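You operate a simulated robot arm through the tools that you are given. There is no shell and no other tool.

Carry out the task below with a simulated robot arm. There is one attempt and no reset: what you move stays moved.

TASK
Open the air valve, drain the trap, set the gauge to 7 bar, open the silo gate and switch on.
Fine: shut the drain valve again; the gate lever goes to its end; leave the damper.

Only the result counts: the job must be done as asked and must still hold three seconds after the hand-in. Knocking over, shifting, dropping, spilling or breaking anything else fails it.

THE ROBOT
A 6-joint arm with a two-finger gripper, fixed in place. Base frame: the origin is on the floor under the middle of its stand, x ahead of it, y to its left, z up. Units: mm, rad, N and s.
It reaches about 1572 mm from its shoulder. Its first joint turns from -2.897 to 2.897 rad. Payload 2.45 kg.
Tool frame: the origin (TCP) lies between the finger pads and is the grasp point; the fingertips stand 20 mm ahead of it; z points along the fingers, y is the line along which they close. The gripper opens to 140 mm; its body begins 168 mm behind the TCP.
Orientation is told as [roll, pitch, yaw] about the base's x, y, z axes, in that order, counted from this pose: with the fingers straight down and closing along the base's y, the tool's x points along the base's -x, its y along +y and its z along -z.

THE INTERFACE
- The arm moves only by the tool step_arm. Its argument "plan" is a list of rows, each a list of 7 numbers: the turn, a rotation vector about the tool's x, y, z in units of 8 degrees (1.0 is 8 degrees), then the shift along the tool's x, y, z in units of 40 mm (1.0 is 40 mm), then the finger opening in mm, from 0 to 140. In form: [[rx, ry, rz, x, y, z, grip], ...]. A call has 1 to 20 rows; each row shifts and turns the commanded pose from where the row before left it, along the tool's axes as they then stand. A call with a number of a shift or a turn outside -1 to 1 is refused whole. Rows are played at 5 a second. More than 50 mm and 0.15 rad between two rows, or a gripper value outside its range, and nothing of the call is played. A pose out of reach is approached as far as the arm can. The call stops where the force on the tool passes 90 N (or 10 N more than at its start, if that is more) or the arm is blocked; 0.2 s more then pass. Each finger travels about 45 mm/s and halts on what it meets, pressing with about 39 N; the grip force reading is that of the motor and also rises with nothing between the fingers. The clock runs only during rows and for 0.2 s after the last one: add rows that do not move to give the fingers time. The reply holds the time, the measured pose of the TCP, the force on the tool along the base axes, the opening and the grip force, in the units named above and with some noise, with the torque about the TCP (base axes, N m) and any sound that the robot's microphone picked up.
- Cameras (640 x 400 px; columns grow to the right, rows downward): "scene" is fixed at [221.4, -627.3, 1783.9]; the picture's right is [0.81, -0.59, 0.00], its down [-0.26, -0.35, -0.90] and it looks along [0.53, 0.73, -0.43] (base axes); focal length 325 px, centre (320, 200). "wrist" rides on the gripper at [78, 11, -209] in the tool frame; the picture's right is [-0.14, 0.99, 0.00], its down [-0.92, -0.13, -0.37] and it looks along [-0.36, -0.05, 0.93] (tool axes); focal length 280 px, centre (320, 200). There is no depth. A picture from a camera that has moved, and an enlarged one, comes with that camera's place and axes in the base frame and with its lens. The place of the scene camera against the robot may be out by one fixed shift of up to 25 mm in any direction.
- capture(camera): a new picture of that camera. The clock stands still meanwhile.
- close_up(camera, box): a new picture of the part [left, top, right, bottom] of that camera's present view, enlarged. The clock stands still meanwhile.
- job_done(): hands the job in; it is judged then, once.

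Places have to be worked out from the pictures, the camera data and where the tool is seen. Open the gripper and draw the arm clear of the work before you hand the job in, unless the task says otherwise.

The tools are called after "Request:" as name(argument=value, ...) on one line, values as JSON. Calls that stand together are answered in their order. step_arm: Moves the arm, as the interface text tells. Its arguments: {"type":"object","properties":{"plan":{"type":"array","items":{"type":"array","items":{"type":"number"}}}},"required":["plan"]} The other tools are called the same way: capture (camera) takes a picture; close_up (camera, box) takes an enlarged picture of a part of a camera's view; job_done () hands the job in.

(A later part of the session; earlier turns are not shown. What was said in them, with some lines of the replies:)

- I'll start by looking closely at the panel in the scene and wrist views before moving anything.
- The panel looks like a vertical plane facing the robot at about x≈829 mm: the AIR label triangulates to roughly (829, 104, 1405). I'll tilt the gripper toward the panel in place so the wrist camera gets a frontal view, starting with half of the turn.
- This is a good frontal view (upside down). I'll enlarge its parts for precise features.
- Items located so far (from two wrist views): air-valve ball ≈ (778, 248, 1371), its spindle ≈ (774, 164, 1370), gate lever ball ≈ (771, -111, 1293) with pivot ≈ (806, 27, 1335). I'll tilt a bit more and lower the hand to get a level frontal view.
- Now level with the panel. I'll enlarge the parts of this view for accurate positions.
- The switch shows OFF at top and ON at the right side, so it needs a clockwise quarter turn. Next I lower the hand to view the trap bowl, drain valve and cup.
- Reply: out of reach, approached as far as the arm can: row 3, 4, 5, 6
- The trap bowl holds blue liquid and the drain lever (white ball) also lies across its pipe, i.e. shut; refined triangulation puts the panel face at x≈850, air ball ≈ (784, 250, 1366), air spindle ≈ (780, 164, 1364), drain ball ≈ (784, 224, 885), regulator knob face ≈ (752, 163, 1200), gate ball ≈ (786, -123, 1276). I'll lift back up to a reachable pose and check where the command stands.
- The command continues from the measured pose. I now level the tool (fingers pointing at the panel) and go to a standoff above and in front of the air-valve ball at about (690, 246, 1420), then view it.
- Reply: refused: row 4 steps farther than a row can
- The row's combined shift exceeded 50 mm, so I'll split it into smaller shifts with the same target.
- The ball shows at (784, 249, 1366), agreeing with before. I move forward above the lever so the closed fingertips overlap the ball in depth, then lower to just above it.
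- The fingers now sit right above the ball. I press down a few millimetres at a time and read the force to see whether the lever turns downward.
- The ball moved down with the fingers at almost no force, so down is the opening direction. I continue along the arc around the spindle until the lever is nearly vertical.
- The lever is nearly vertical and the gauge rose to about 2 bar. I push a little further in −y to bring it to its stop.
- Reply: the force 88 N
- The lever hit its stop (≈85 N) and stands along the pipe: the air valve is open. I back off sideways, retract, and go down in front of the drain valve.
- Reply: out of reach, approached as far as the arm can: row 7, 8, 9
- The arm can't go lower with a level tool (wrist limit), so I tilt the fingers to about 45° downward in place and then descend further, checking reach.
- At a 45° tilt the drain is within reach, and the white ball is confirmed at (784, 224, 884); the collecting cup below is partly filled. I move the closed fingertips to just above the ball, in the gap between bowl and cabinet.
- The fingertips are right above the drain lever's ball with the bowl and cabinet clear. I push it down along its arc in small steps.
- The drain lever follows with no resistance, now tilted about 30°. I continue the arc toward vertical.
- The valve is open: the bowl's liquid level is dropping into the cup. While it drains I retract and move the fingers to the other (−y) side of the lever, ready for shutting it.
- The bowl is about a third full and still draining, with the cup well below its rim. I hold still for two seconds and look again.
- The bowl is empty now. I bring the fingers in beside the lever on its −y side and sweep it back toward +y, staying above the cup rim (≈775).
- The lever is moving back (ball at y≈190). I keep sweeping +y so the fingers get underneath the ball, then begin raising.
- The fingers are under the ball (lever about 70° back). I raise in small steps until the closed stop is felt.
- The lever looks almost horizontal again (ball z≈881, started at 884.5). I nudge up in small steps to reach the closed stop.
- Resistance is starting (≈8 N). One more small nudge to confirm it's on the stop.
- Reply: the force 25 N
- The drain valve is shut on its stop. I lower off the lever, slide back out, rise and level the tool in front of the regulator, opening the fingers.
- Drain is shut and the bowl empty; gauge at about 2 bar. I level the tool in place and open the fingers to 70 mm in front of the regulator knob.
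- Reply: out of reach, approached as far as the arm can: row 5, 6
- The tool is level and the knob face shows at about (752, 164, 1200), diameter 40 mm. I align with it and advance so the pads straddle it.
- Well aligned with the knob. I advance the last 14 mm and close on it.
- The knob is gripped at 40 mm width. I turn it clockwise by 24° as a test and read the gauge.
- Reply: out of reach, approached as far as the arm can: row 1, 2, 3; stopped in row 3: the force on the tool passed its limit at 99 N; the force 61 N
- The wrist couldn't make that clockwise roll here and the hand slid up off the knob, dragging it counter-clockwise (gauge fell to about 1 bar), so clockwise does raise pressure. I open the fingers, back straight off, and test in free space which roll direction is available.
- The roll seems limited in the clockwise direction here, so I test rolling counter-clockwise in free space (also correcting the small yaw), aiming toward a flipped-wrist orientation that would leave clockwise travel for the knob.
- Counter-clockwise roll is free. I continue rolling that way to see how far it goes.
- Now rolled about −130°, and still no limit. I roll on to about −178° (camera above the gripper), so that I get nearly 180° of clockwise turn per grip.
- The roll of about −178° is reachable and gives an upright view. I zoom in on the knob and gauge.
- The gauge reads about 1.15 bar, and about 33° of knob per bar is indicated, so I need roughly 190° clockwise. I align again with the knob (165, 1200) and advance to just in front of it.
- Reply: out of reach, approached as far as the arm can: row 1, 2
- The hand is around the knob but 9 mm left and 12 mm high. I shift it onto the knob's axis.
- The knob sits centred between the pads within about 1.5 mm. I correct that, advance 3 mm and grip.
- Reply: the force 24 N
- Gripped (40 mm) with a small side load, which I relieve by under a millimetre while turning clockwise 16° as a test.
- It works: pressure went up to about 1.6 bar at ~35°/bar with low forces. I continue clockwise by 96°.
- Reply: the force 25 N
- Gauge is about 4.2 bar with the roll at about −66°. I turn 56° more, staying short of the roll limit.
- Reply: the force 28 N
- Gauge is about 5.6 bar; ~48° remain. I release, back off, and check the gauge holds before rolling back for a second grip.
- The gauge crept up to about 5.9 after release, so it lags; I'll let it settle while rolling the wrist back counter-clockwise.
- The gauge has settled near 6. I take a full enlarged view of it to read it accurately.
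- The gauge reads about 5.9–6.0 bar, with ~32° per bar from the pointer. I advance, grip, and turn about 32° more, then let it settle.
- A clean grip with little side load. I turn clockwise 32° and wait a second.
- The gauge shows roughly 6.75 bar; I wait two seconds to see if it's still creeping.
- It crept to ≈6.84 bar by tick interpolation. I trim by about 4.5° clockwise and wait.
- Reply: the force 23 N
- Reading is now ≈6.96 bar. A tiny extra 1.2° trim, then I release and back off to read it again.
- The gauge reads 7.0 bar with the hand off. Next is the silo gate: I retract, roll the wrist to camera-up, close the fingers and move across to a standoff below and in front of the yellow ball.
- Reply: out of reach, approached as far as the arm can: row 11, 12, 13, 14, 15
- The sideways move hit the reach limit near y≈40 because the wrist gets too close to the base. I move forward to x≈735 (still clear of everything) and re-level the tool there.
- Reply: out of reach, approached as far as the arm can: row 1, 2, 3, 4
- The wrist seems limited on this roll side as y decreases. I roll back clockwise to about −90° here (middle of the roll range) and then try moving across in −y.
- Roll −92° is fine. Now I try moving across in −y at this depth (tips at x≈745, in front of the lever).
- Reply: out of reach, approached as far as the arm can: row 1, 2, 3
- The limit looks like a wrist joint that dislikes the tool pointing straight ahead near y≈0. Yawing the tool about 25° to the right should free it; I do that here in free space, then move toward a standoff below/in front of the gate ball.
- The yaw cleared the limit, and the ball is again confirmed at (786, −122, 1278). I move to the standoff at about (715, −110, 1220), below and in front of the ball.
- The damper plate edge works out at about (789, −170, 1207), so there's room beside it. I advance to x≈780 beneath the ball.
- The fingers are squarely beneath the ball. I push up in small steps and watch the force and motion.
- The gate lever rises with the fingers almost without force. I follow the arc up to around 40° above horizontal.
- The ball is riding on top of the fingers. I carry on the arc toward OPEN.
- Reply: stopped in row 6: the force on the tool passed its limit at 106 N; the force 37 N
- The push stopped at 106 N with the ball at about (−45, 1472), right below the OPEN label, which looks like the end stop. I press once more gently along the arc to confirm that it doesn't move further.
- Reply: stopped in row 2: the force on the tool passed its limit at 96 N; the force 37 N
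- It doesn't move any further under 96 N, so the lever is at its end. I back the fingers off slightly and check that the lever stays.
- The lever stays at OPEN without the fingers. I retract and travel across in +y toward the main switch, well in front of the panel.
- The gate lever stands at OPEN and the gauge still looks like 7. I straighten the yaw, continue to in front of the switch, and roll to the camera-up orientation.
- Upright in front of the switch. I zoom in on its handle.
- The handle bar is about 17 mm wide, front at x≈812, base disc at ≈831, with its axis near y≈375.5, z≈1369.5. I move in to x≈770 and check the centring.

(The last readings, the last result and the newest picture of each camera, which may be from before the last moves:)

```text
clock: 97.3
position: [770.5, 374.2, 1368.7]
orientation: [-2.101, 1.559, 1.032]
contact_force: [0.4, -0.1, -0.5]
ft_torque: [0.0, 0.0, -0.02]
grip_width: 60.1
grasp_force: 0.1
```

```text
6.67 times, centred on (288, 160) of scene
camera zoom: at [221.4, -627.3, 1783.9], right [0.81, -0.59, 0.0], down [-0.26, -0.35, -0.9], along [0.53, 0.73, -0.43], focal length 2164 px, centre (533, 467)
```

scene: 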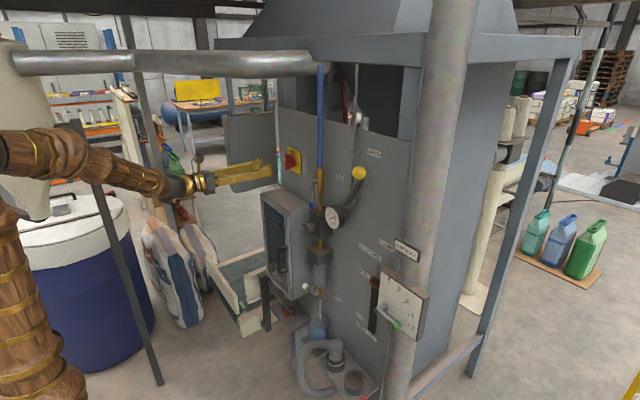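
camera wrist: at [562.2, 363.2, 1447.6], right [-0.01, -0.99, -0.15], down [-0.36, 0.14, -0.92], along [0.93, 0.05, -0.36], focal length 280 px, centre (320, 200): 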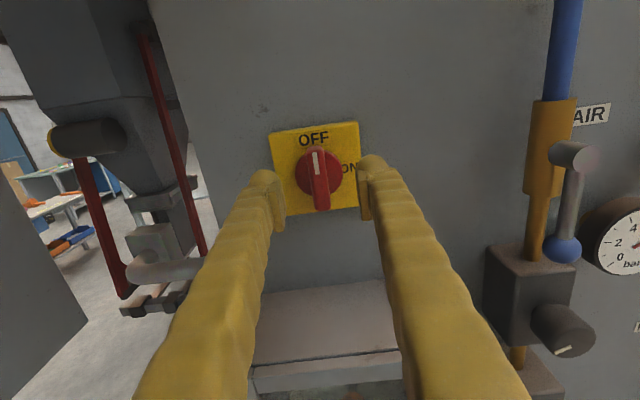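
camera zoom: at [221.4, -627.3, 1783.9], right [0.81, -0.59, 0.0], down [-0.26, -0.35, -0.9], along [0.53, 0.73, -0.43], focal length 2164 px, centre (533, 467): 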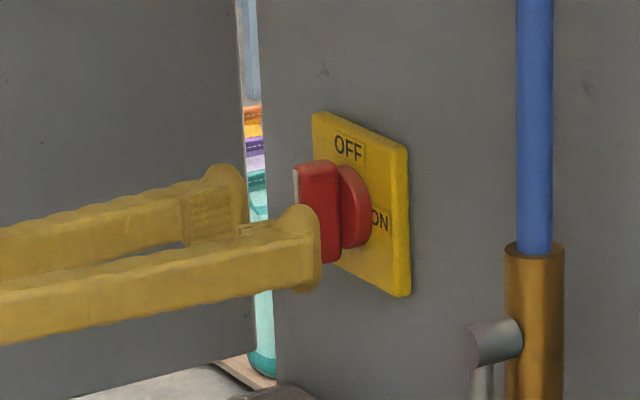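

Handle is centred within a millimetre or so. I advance to TCP x≈803 with the fingers open around the bar.

Request:
step_arm(plan=[[0, 0, 0, 0.02, -0.03, 0.5, 60], [0, 0, 0, 0, 0, 0.31, 60], [0, 0, 0, 0, 0, 0, 60]])

Request:
close_up(camera="wrist", box=[240, 120, 400, 220])

Request:
close_up(camera="scene", box=[256, 135, 320, 175])

```text
clock: 98.1
position: [803.7, 376.6, 1370.1]
orientation: [-2.059, 1.562, 1.075]
contact_force: [0.4, -1.1, 0.4]
ft_torque: [0.0, 0.04, 0.0]
grip_width: 60.2
grasp_force: 0.3
```

```text
4.00 times, centred on (320, 170) of wrist
camera zoom: at [594.7, 364.9, 1448.5], right [-0.01, -0.99, -0.15], down [-0.36, 0.14, -0.92], along [0.93, 0.05, -0.36], focal length 1122 px, centre (320, 320)
```

zoom: 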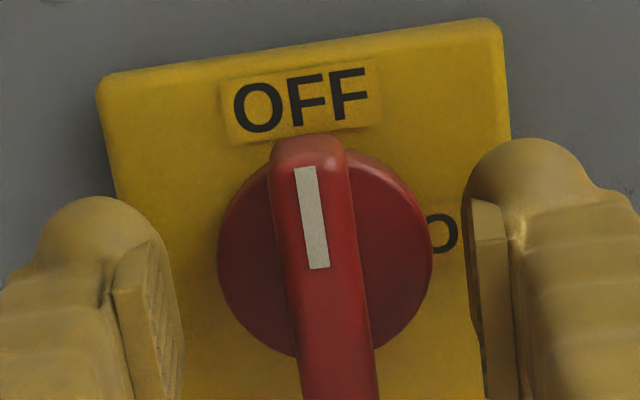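

```text
10.00 times, centred on (288, 155) of scene
camera zoom: at [221.4, -627.3, 1783.9], right [0.81, -0.59, 0.0], down [-0.26, -0.35, -0.9], along [0.53, 0.73, -0.43], focal length 3246 px, centre (640, 650)
```

zoom: 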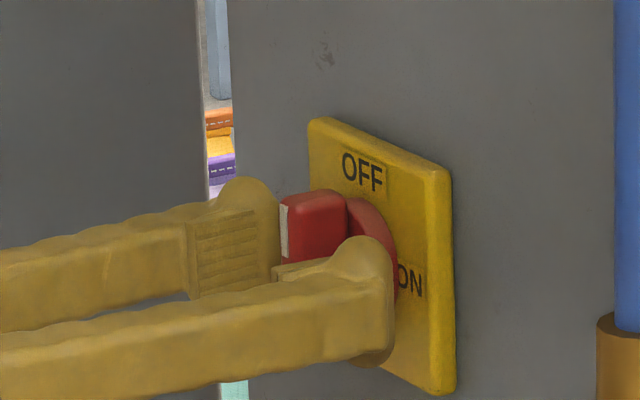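

The handle front is at about x≈817, so only ~7 mm is overlapped. I go 8 mm deeper in small steps, watching for contact with the base disc.

Request:
step_arm(plan=[[0, 0, 0, 0, 0, 0.1, 60], [0, 0, 0, 0, 0, 0.1, 60], [0, 0, 0, 0, 0, 0, 60]])

Request:
close_up(camera="wrist", box=[240, 120, 400, 220])

```text
clock: 98.9
position: [811.2, 375.1, 1371.3]
orientation: [-2.108, 1.56, 1.027]
contact_force: [0.4, 0.1, -0.2]
ft_torque: [0.01, -0.01, 0.03]
grip_width: 59.8
grasp_force: 0.1
```

```text
4.00 times, centred on (320, 170) of wrist
camera zoom: at [602.3, 364.8, 1448.6], right [-0.01, -0.99, -0.15], down [-0.36, 0.14, -0.92], along [0.93, 0.05, -0.36], focal length 1122 px, centre (320, 320)
```

zoom: 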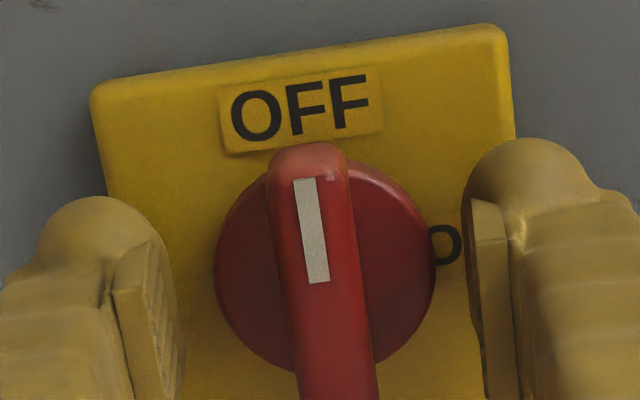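

No contact so far. I close on the bar.

Request:
step_arm(plan=[[0, 0, 0, 0, 0, 0, 6], [0, 0, 0, 0, 0, 0, 6], [0, 0, 0, 0, 0, 0, 6], [0, 0, 0, 0, 0, 0, 6], [0, 0, 0, 0, 0, 0, 6]])

Request:
close_up(camera="wrist", box=[240, 120, 400, 220])

Request:
close_up(camera="scene", box=[256, 135, 320, 175])

```text
clock: 99.8
position: [806.8, 375.6, 1371.0]
orientation: [-2.099, 1.56, 1.036]
contact_force: [-60.4, -13.5, 0.5]
ft_torque: [0.0, 0.51, 0.69]
grip_width: 16.1
grasp_force: 25.5
stopped in row 4: the force on the tool passed its limit at 98 N (the readings are from after the stop); the commanded pose is now the measured one
```

```text
4.00 times, centred on (320, 170) of wrist
camera zoom: at [598.7, 364.1, 1449.0], right [-0.01, -0.99, -0.15], down [-0.36, 0.14, -0.92], along [0.93, 0.05, -0.36], focal length 1122 px, centre (320, 320)
```

zoom: 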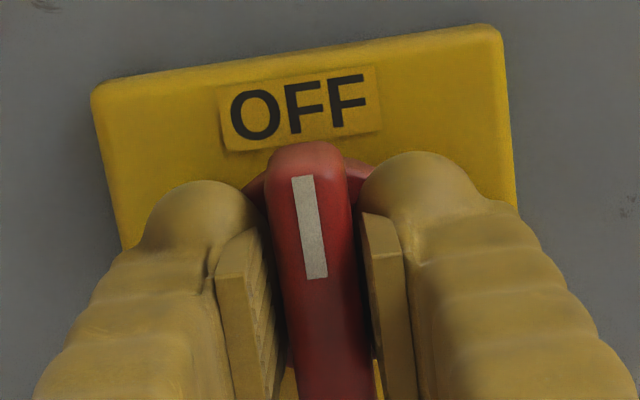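

```text
10.00 times, centred on (288, 155) of scene
camera zoom: at [221.4, -627.3, 1783.9], right [0.81, -0.59, 0.0], down [-0.26, -0.35, -0.9], along [0.53, 0.73, -0.43], focal length 3246 px, centre (640, 650)
```

zoom: 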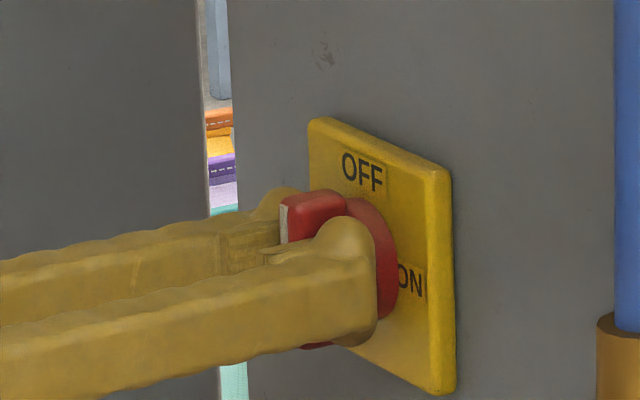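

Closing brought the tips onto the base disc (−98 N axial), while the bar is held at 16 mm. I back off 4 mm to relieve that before turning.

Request:
step_arm(plan=[[0, 0, 0, 0, 0, -0.1, 6], [0, 0, 0, 0, 0, 0, 6], [0, 0, 0, 0, 0, 0, 6]])

```text
clock: 100.5
position: [807.7, 375.6, 1370.1]
orientation: [-2.077, 1.56, 1.057]
contact_force: [31.5, -9.0, 14.5]
ft_torque: [-0.02, -0.17, -0.06]
grip_width: 14.8
grasp_force: 40.9
```

Bar gripped at 15 mm. I ease forward about 1.5 mm to balance the axial force and turn 16° clockwise as a test.

Request:
step_arm(plan=[[0, 0, 0, 0, 0, 0.04, 6], [0, 0, 1, 0, 0, 0, 6], [0, 0, 1, 0, 0, 0, 6], [0, 0, 0, 0, 0, 0, 6]])

Request:
close_up(camera="scene", box=[256, 135, 320, 175])

Request:
close_up(camera="wrist", box=[240, 120, 400, 220])

```text
clock: 101.5
position: [806.7, 375.3, 1370.1]
orientation: [-1.589, 1.28, 1.546]
contact_force: [-23.7, -30.6, 9.0]
ft_torque: [-0.07, -0.21, -0.37]
grip_width: 14.9
grasp_force: 40.9
```

```text
10.00 times, centred on (288, 155) of scene
camera zoom: at [221.4, -627.3, 1783.9], right [0.81, -0.59, 0.0], down [-0.26, -0.35, -0.9], along [0.53, 0.73, -0.43], focal length 3246 px, centre (640, 650)
```

zoom: 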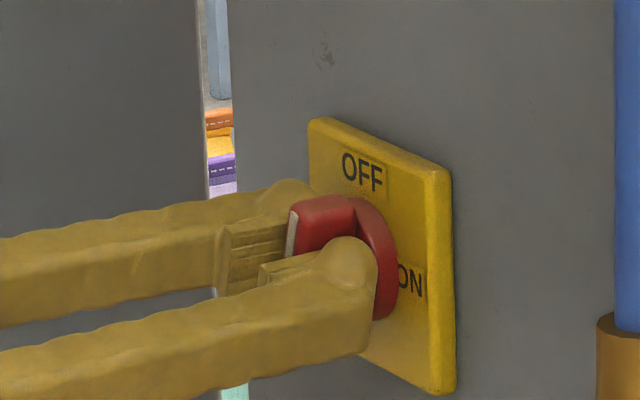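

```text
4.00 times, centred on (320, 170) of wrist
camera zoom: at [597.7, 342.7, 1442.4], right [-0.01, -0.91, -0.41], down [-0.36, 0.39, -0.85], along [0.93, 0.15, -0.33], focal length 1122 px, centre (320, 320)
```

zoom: 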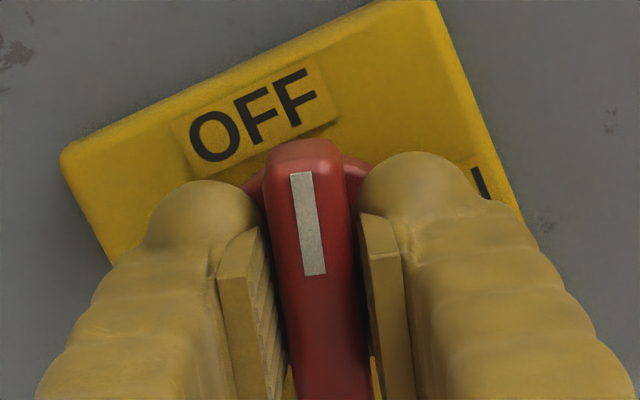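

The handle turns with the gripper. I continue clockwise in steps with a small relief of the side load.

Request:
step_arm(plan=[[0, 0, 1, 0, 0.02, -0.01, 6], [0, 0, 1, 0, 0, 0, 6], [0, 0, 1, 0, 0, 0, 6], [0, 0, 1, 0, 0, 0, 6], [0, 0, 1, 0, 0, 0, 6], [0, 0, 0, 0, 0, 0, 6]])

Request:
close_up(camera="scene", box=[256, 135, 320, 175])

```text
clock: 103.0
position: [804.9, 374.0, 1370.4]
orientation: [-1.575, 0.584, 1.56]
contact_force: [8.2, -22.8, 14.3]
ft_torque: [0.0, -0.19, -0.28]
grip_width: 14.9
grasp_force: 40.4
```

```text
10.00 times, centred on (288, 155) of scene
camera zoom: at [221.4, -627.3, 1783.9], right [0.81, -0.59, 0.0], down [-0.26, -0.35, -0.9], along [0.53, 0.73, -0.43], focal length 3246 px, centre (640, 650)
```

zoom: 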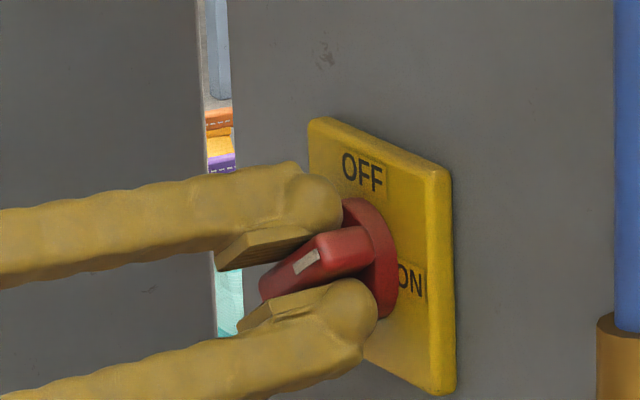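

About 56° done. I continue toward 90°.

Request:
step_arm(plan=[[0, 0, 1, 0, 0, 0, 6], [0, 0, 1, 0, 0, 0, 6], [0, 0, 1, 0, 0, 0, 6], [0, 0, 1, 0, 0, 0, 6], [0, 0, 0, 0, 0, 0, 6]])

Request:
close_up(camera="scene", box=[256, 135, 320, 175])

Request:
capture(camera="wrist")

```text
clock: 104.2
position: [806.6, 374.1, 1371.1]
orientation: [-1.577, 0.023, 1.564]
contact_force: [-7.0, -24.8, 13.9]
ft_torque: [0.04, -0.13, -0.3]
grip_width: 14.8
grasp_force: 40.6
```

```text
10.00 times, centred on (288, 155) of scene
camera zoom: at [221.4, -627.3, 1783.9], right [0.81, -0.59, 0.0], down [-0.26, -0.35, -0.9], along [0.53, 0.73, -0.43], focal length 3246 px, centre (640, 650)
```

zoom: 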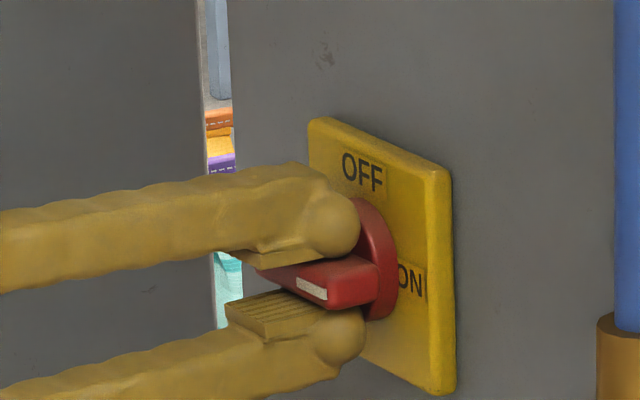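

```text
taken
camera wrist: at [597.7, 296.6, 1361.0], right [0.01, 0.11, -0.99], down [-0.36, 0.93, 0.1], along [0.93, 0.36, 0.05], focal length 280 px, centre (320, 200)
```

wrist: 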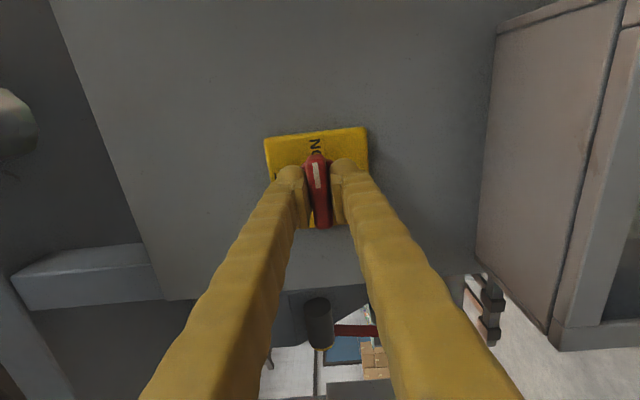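

About 88° and the mark points to ON. I add 4° to seat it against its stop.

Request:
step_arm(plan=[[0, 0, 0.5, 0, 0, 0, 6], [0, 0, 0, 0, 0, 0, 6], [0, 0, 0, 0, 0, 0, 6]])

Request:
close_up(camera="scene", box=[256, 135, 320, 175])

Request:
close_up(camera="scene", box=[300, 190, 380, 240])

```text
clock: 105.0
position: [807.0, 375.3, 1370.1]
orientation: [-1.577, -0.044, 1.563]
contact_force: [-16.0, -17.5, 11.3]
ft_torque: [-0.89, -0.09, -0.15]
grip_width: 15.4
grasp_force: 41.3
```

```text
10.00 times, centred on (288, 155) of scene
camera zoom: at [221.4, -627.3, 1783.9], right [0.81, -0.59, 0.0], down [-0.26, -0.35, -0.9], along [0.53, 0.73, -0.43], focal length 3246 px, centre (640, 650)
```

zoom: 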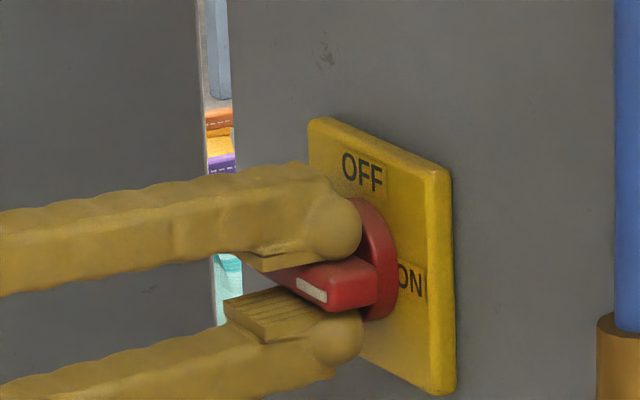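

```text
8.00 times, centred on (340, 215) of scene
camera zoom: at [221.4, -627.3, 1783.9], right [0.81, -0.59, 0.0], down [-0.26, -0.35, -0.9], along [0.53, 0.73, -0.43], focal length 2597 px, centre (160, 80)
```

zoom: 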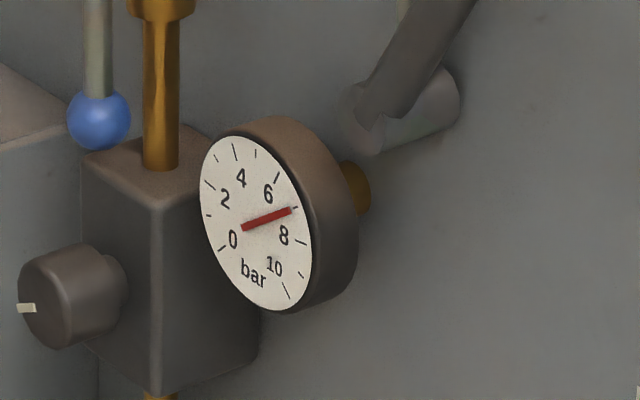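

Torque rose to 0.9 N·m: the switch is on its ON stop. I open the fingers and retract straight back, then check everything.

Request:
step_arm(plan=[[0, 0, -0.3, 0, 0, 0, 6], [0, 0, 0, 0, 0, 0, 60], [0, 0, 0, 0, 0, 0, 60], [0, 0, 0, 0, 0, 0, 60], [0, 0, 0, 0, 0, -0.5, 60], [0, 0, 0, 0, 0, -0.8, 60], [0, 0, 0, 0, 0, -1, 60], [0, 0, 0, 0, 0, -1, 60], [0, 0, 0, 0, 0, 0, 60]])

Request:
capture(camera="wrist")

Request:
capture(camera="scene")

Request:
close_up(camera="scene", box=[300, 190, 380, 240])

Request:
close_up(camera="scene", box=[256, 135, 320, 175])

```text
clock: 107.0
position: [674.3, 375.1, 1368.4]
orientation: [-1.574, -0.001, 1.565]
contact_force: [-0.9, -0.2, -0.4]
ft_torque: [0.0, -0.01, -0.01]
grip_width: 59.9
grasp_force: 0.1
```

```text
taken
camera wrist: at [465.2, 297.4, 1357.7], right [0.01, 0.14, -0.99], down [-0.36, 0.92, 0.13], along [0.93, 0.36, 0.06], focal length 280 px, centre (320, 200)
```

wrist: 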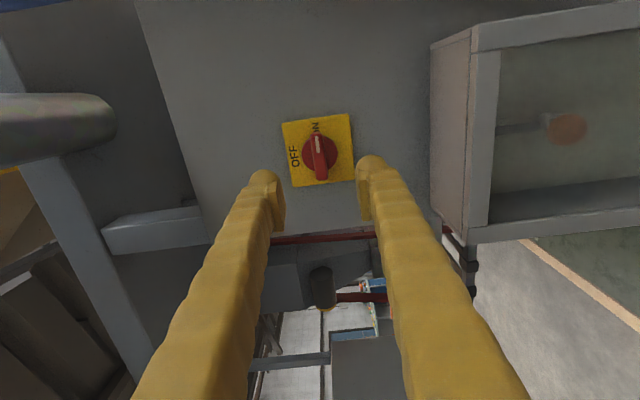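

```text
taken
```

scene: 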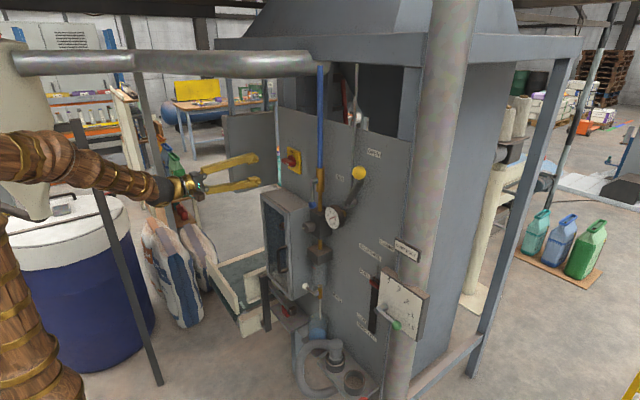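

```text
8.00 times, centred on (340, 215) of scene
camera zoom: at [221.4, -627.3, 1783.9], right [0.81, -0.59, 0.0], down [-0.26, -0.35, -0.9], along [0.53, 0.73, -0.43], focal length 2597 px, centre (160, 80)
```

zoom: 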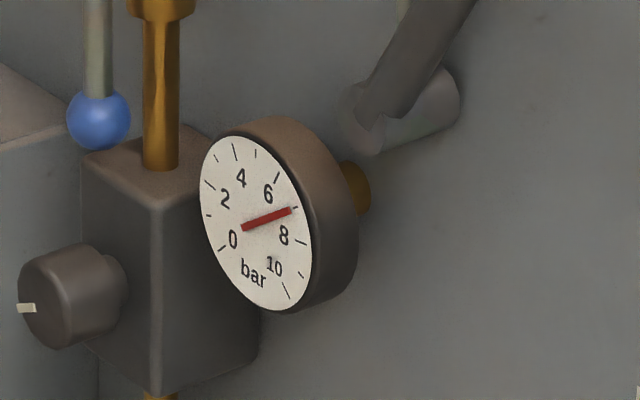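

```text
10.00 times, centred on (288, 155) of scene
camera zoom: at [221.4, -627.3, 1783.9], right [0.81, -0.59, 0.0], down [-0.26, -0.35, -0.9], along [0.53, 0.73, -0.43], focal length 3246 px, centre (640, 650)
```

zoom: 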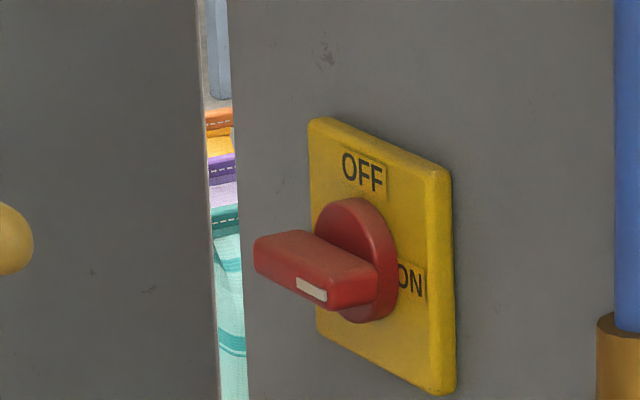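

The switch is on ON. I check the other items closely: gate lever, drain and cup, head-level slider, damper, and the lower area.

Request:
close_up(camera="scene", box=[280, 110, 440, 210])

Request:
close_up(camera="scene", box=[300, 250, 460, 350])

Request:
close_up(camera="scene", box=[260, 300, 420, 400])

Request:
close_up(camera="scene", box=[260, 245, 380, 320])

```text
4.00 times, centred on (360, 160) of scene
camera zoom: at [221.4, -627.3, 1783.9], right [0.81, -0.59, 0.0], down [-0.26, -0.35, -0.9], along [0.53, 0.73, -0.43], focal length 1298 px, centre (160, 360)
```

zoom: 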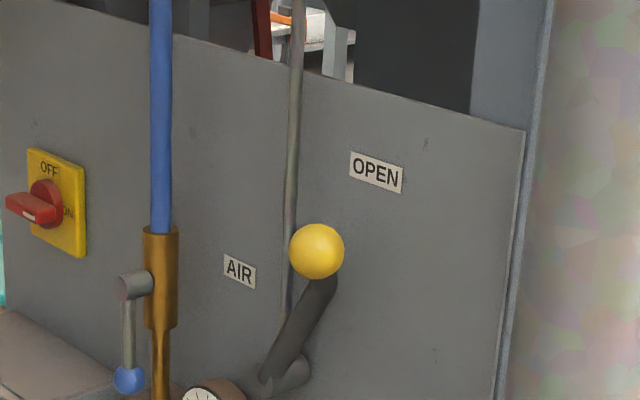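

```text
4.00 times, centred on (380, 300) of scene
camera zoom: at [221.4, -627.3, 1783.9], right [0.81, -0.59, 0.0], down [-0.26, -0.35, -0.9], along [0.53, 0.73, -0.43], focal length 1298 px, centre (80, -200)
```

zoom: 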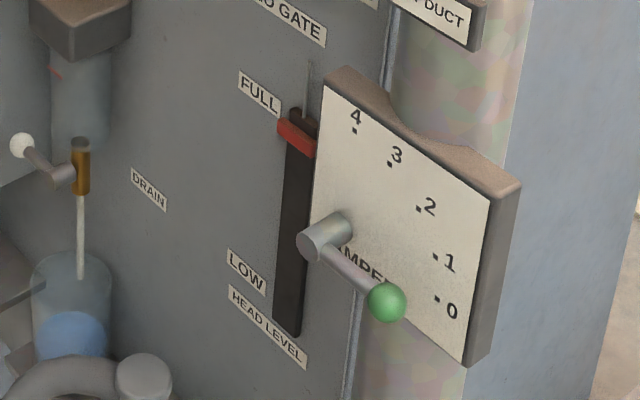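

```text
4.00 times, centred on (340, 350) of scene
camera zoom: at [221.4, -627.3, 1783.9], right [0.81, -0.59, 0.0], down [-0.26, -0.35, -0.9], along [0.53, 0.73, -0.43], focal length 1298 px, centre (240, -400)
```

zoom: 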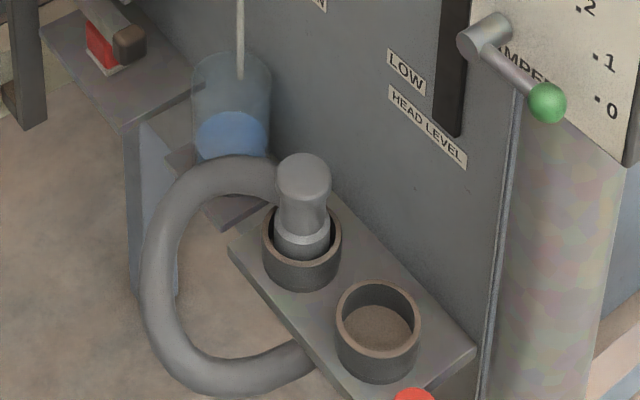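

```text
5.33 times, centred on (320, 282) of scene
camera zoom: at [221.4, -627.3, 1783.9], right [0.81, -0.59, 0.0], down [-0.26, -0.35, -0.9], along [0.53, 0.73, -0.43], focal length 1731 px, centre (320, -240)
```

zoom: 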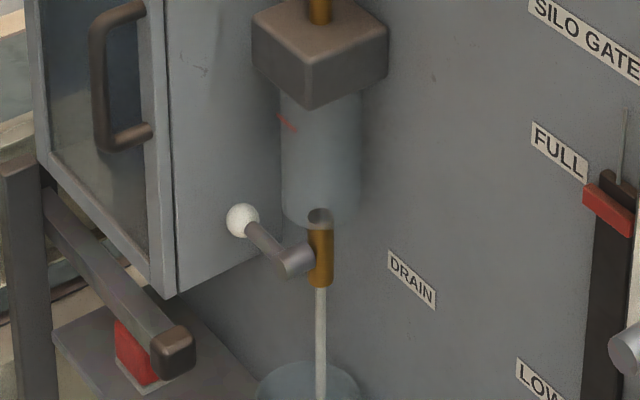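

Everything looks right: gate lever at OPEN with the head level rising to FULL, drain shut, bowl empty, damper untouched. For a final gauge check I move the hand (clear of the panel) to where the wrist camera sees the gauge nearly square-on.

Request:
step_arm(plan=[[0, 0, 0, 1, 0, 0, 60], [0, 0, 0, 1, 0, 0, 60], [0, 0, 0, 1, 0, 0, 60], [0, 0, 0, 1, 0, 0, 60], [0, 0, 0, 1, 0, 0, 60], [0, 0, 0, 0, 0, 0, 60]])

Request:
capture(camera="wrist")

Request:
close_up(camera="scene", box=[318, 203, 350, 223])

```text
clock: 108.3
position: [672.3, 174.7, 1369.2]
orientation: [-1.572, -0.003, 1.564]
contact_force: [0.5, -0.6, 0.9]
ft_torque: [-0.03, 0.01, -0.03]
grip_width: 60.1
grasp_force: 0.0
```

```text
taken
camera wrist: at [463.0, 97.3, 1359.9], right [0.01, 0.14, -0.99], down [-0.36, 0.92, 0.13], along [0.93, 0.36, 0.06], focal length 280 px, centre (320, 200)
```

wrist: 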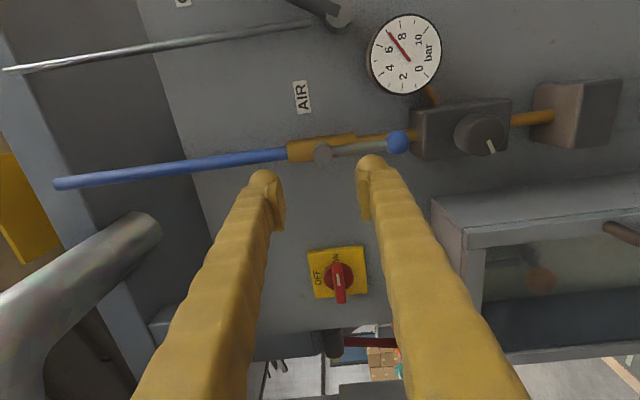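

```text
16.00 times, centred on (334, 213) of scene
camera zoom: at [221.4, -627.3, 1783.9], right [0.81, -0.59, 0.0], down [-0.26, -0.35, -0.9], along [0.53, 0.73, -0.43], focal length 5194 px, centre (96, -8)
```

zoom: 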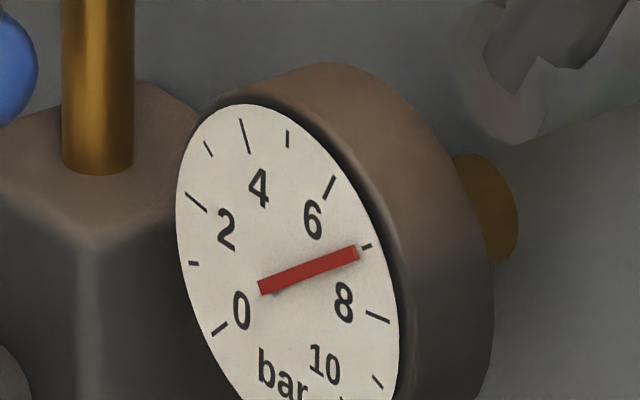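

Request:
close_up(camera="wrist", box=[340, 5, 468, 85])

```text
5.00 times, centred on (404, 45) of wrist
camera zoom: at [463.0, 97.3, 1359.9], right [0.01, 0.14, -0.99], down [-0.36, 0.92, 0.13], along [0.93, 0.36, 0.06], focal length 1402 px, centre (-100, 975)
```

zoom: 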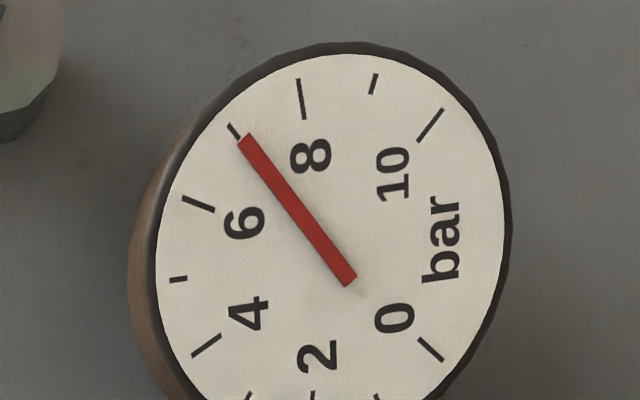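

The gauge reads 7.0 bar (needle direction matches the 7 tick within a degree). I also check the switch angle closely before withdrawing.

Request:
close_up(camera="wrist", box=[290, 235, 386, 295])

Request:
close_up(camera="wrist", box=[270, 110, 430, 210])

```text
6.67 times, centred on (338, 265) of wrist
camera zoom: at [463.0, 97.3, 1359.9], right [0.01, 0.14, -0.99], down [-0.36, 0.92, 0.13], along [0.93, 0.36, 0.06], focal length 1869 px, centre (200, -233)
```

zoom: 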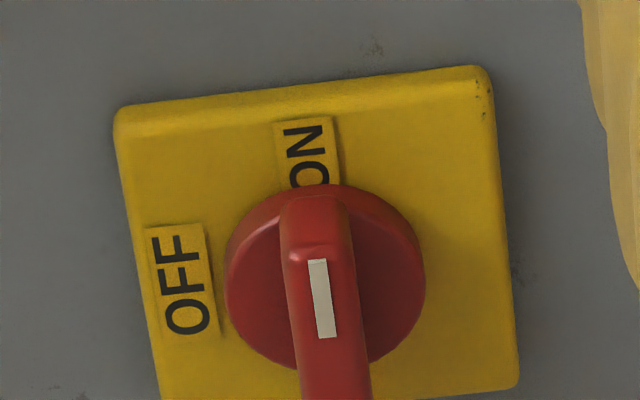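

```text
4.00 times, centred on (350, 160) of wrist
camera zoom: at [463.0, 97.3, 1359.9], right [0.01, 0.14, -0.99], down [-0.36, 0.92, 0.13], along [0.93, 0.36, 0.06], focal length 1122 px, centre (200, 360)
```

zoom: 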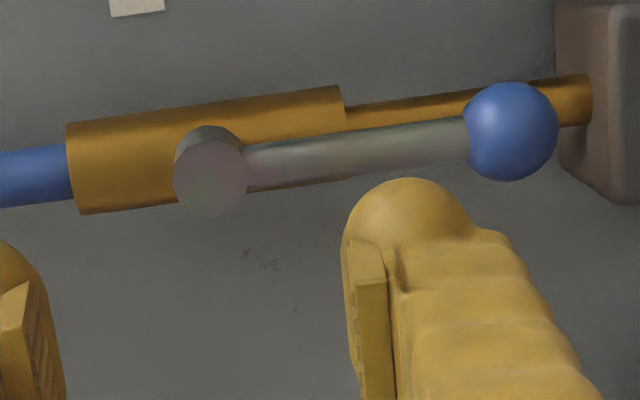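

Switch is fully on ON and the air lever lies along its pipe. I now withdraw the arm clear and open the gripper wide.

Request:
step_arm(plan=[[0, 0, 0, 0, 0, -0.8, 80], [0, 0, 0, 0, -0.8, -0.8, 100], [0, 0, 0, 0, -1, -0.4, 100], [0, 0, 0, 0, -1, 0, 100], [0, 0, 0, 0, 0, 0, 100]])

Request:
capture(camera="scene")

Request:
capture(camera="wrist")

```text
clock: 109.5
position: [593.3, 174.3, 1479.8]
orientation: [-1.574, -0.002, 1.562]
contact_force: [-0.2, -0.2, 0.6]
ft_torque: [0.06, 0.03, 0.01]
grip_width: 99.9
grasp_force: 0.0
```

```text
taken
```

scene: 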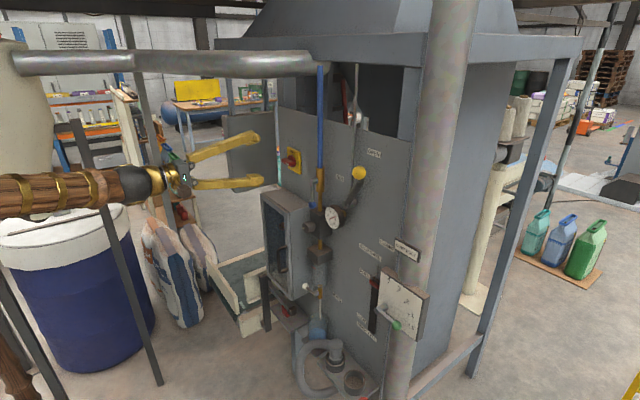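

```text
taken
camera wrist: at [384.3, 96.6, 1469.0], right [0.01, 0.14, -0.99], down [-0.36, 0.92, 0.13], along [0.93, 0.36, 0.06], focal length 280 px, centre (320, 200)
```

wrist: 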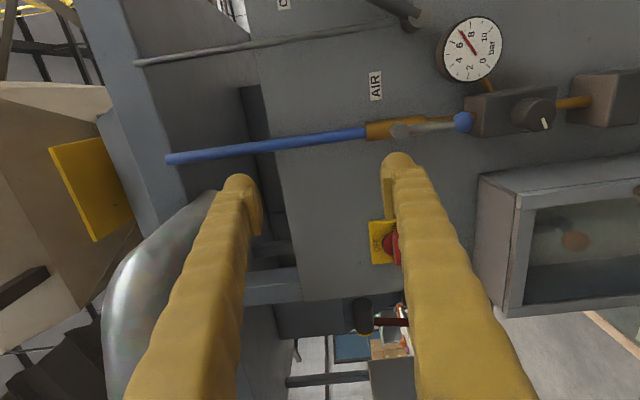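

The arm is clear and the gripper open. One last look at the gauge, the gate lever and the drain before handing in.

Request:
close_up(camera="scene", box=[318, 203, 350, 223])

Request:
close_up(camera="scene", box=[260, 130, 420, 230])

Request:
close_up(camera="scene", box=[260, 245, 420, 345])

```text
16.00 times, centred on (334, 213) of scene
camera zoom: at [221.4, -627.3, 1783.9], right [0.81, -0.59, 0.0], down [-0.26, -0.35, -0.9], along [0.53, 0.73, -0.43], focal length 5194 px, centre (96, -8)
```

zoom: 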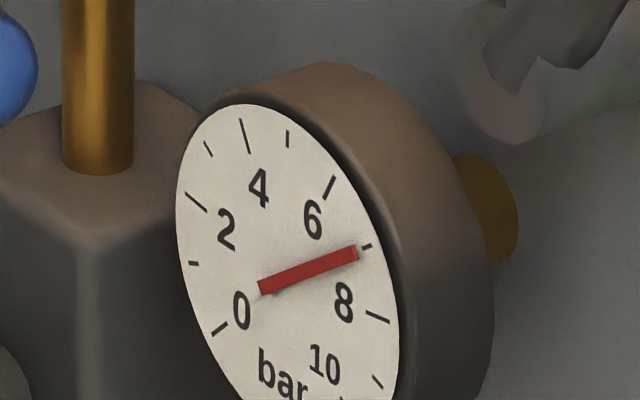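

```text
4.00 times, centred on (340, 180) of scene
camera zoom: at [221.4, -627.3, 1783.9], right [0.81, -0.59, 0.0], down [-0.26, -0.35, -0.9], along [0.53, 0.73, -0.43], focal length 1298 px, centre (240, 280)
```

zoom: 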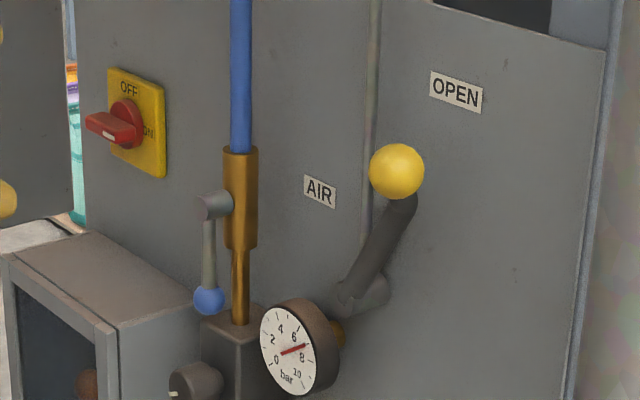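

```text
4.00 times, centred on (340, 295) of scene
camera zoom: at [221.4, -627.3, 1783.9], right [0.81, -0.59, 0.0], down [-0.26, -0.35, -0.9], along [0.53, 0.73, -0.43], focal length 1298 px, centre (240, -180)
```

zoom: 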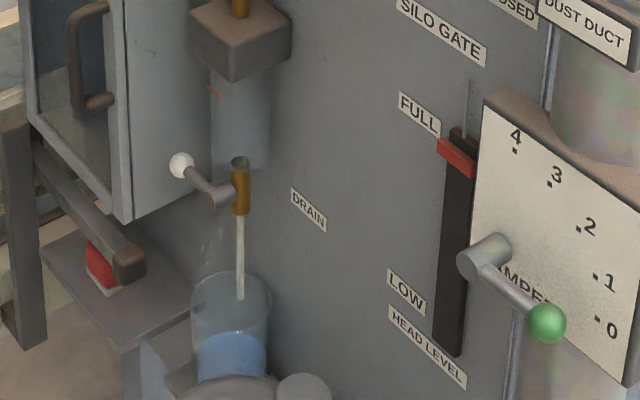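

There is a faint streak near the drain spout; I zoom in to make sure nothing is leaking.

Request:
close_up(camera="scene", box=[292, 275, 340, 305])

Request:
close_up(camera="scene", box=[292, 295, 340, 325])

```text
13.33 times, centred on (316, 290) of scene
camera zoom: at [221.4, -627.3, 1783.9], right [0.81, -0.59, 0.0], down [-0.26, -0.35, -0.9], along [0.53, 0.73, -0.43], focal length 4328 px, centre (373, -1000)
```

zoom: 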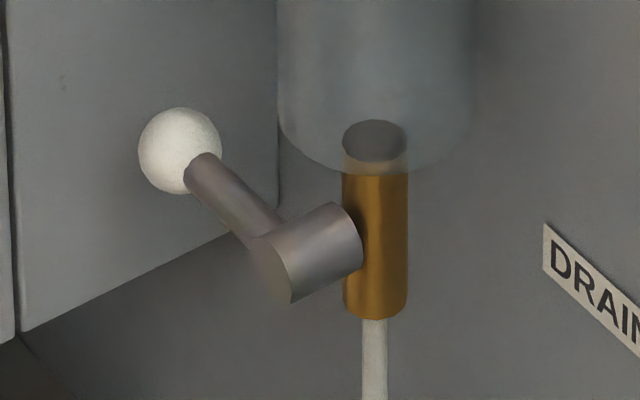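

```text
13.33 times, centred on (316, 310) of scene
camera zoom: at [221.4, -627.3, 1783.9], right [0.81, -0.59, 0.0], down [-0.26, -0.35, -0.9], along [0.53, 0.73, -0.43], focal length 4328 px, centre (373, -1267)
```

zoom: 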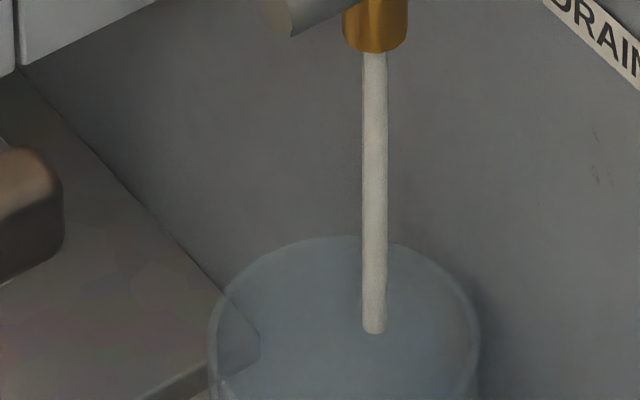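

No leak: the drain is shut with its lever across the pipe, the bowl is empty, the gauge holds at 7 bar, and the gate is at its OPEN end. The switch is ON, the damper is untouched, and the arm is clear with the gripper open. I hand the job in.

Request:
job_done()

```text
The job is handed in.
```

All the steps are done and I handed the job in. I don't have the judge's verdict.

- **Air valve:** open; the lever was pushed to its stop and lies along the pipe.
- **Trap:** drained, and the drain valve is shut again on its stop. The bowl is empty, the liquid stayed inside the collecting cup, and a close look at the spout showed no leak.
- **Gauge:** 7 bar, still reading that after the switch was on. My first turn of the knob slipped and dropped it to about 1 bar, so I re-gripped and set it again.
- **Silo gate:** lever at its end by the OPEN label; it did not move under 96 N and stayed there once released. The head level rose to FULL afterwards.
- **Switch:** on its ON stop.
- **Damper:** untouched.

The arm is back from the panel with the gripper open.
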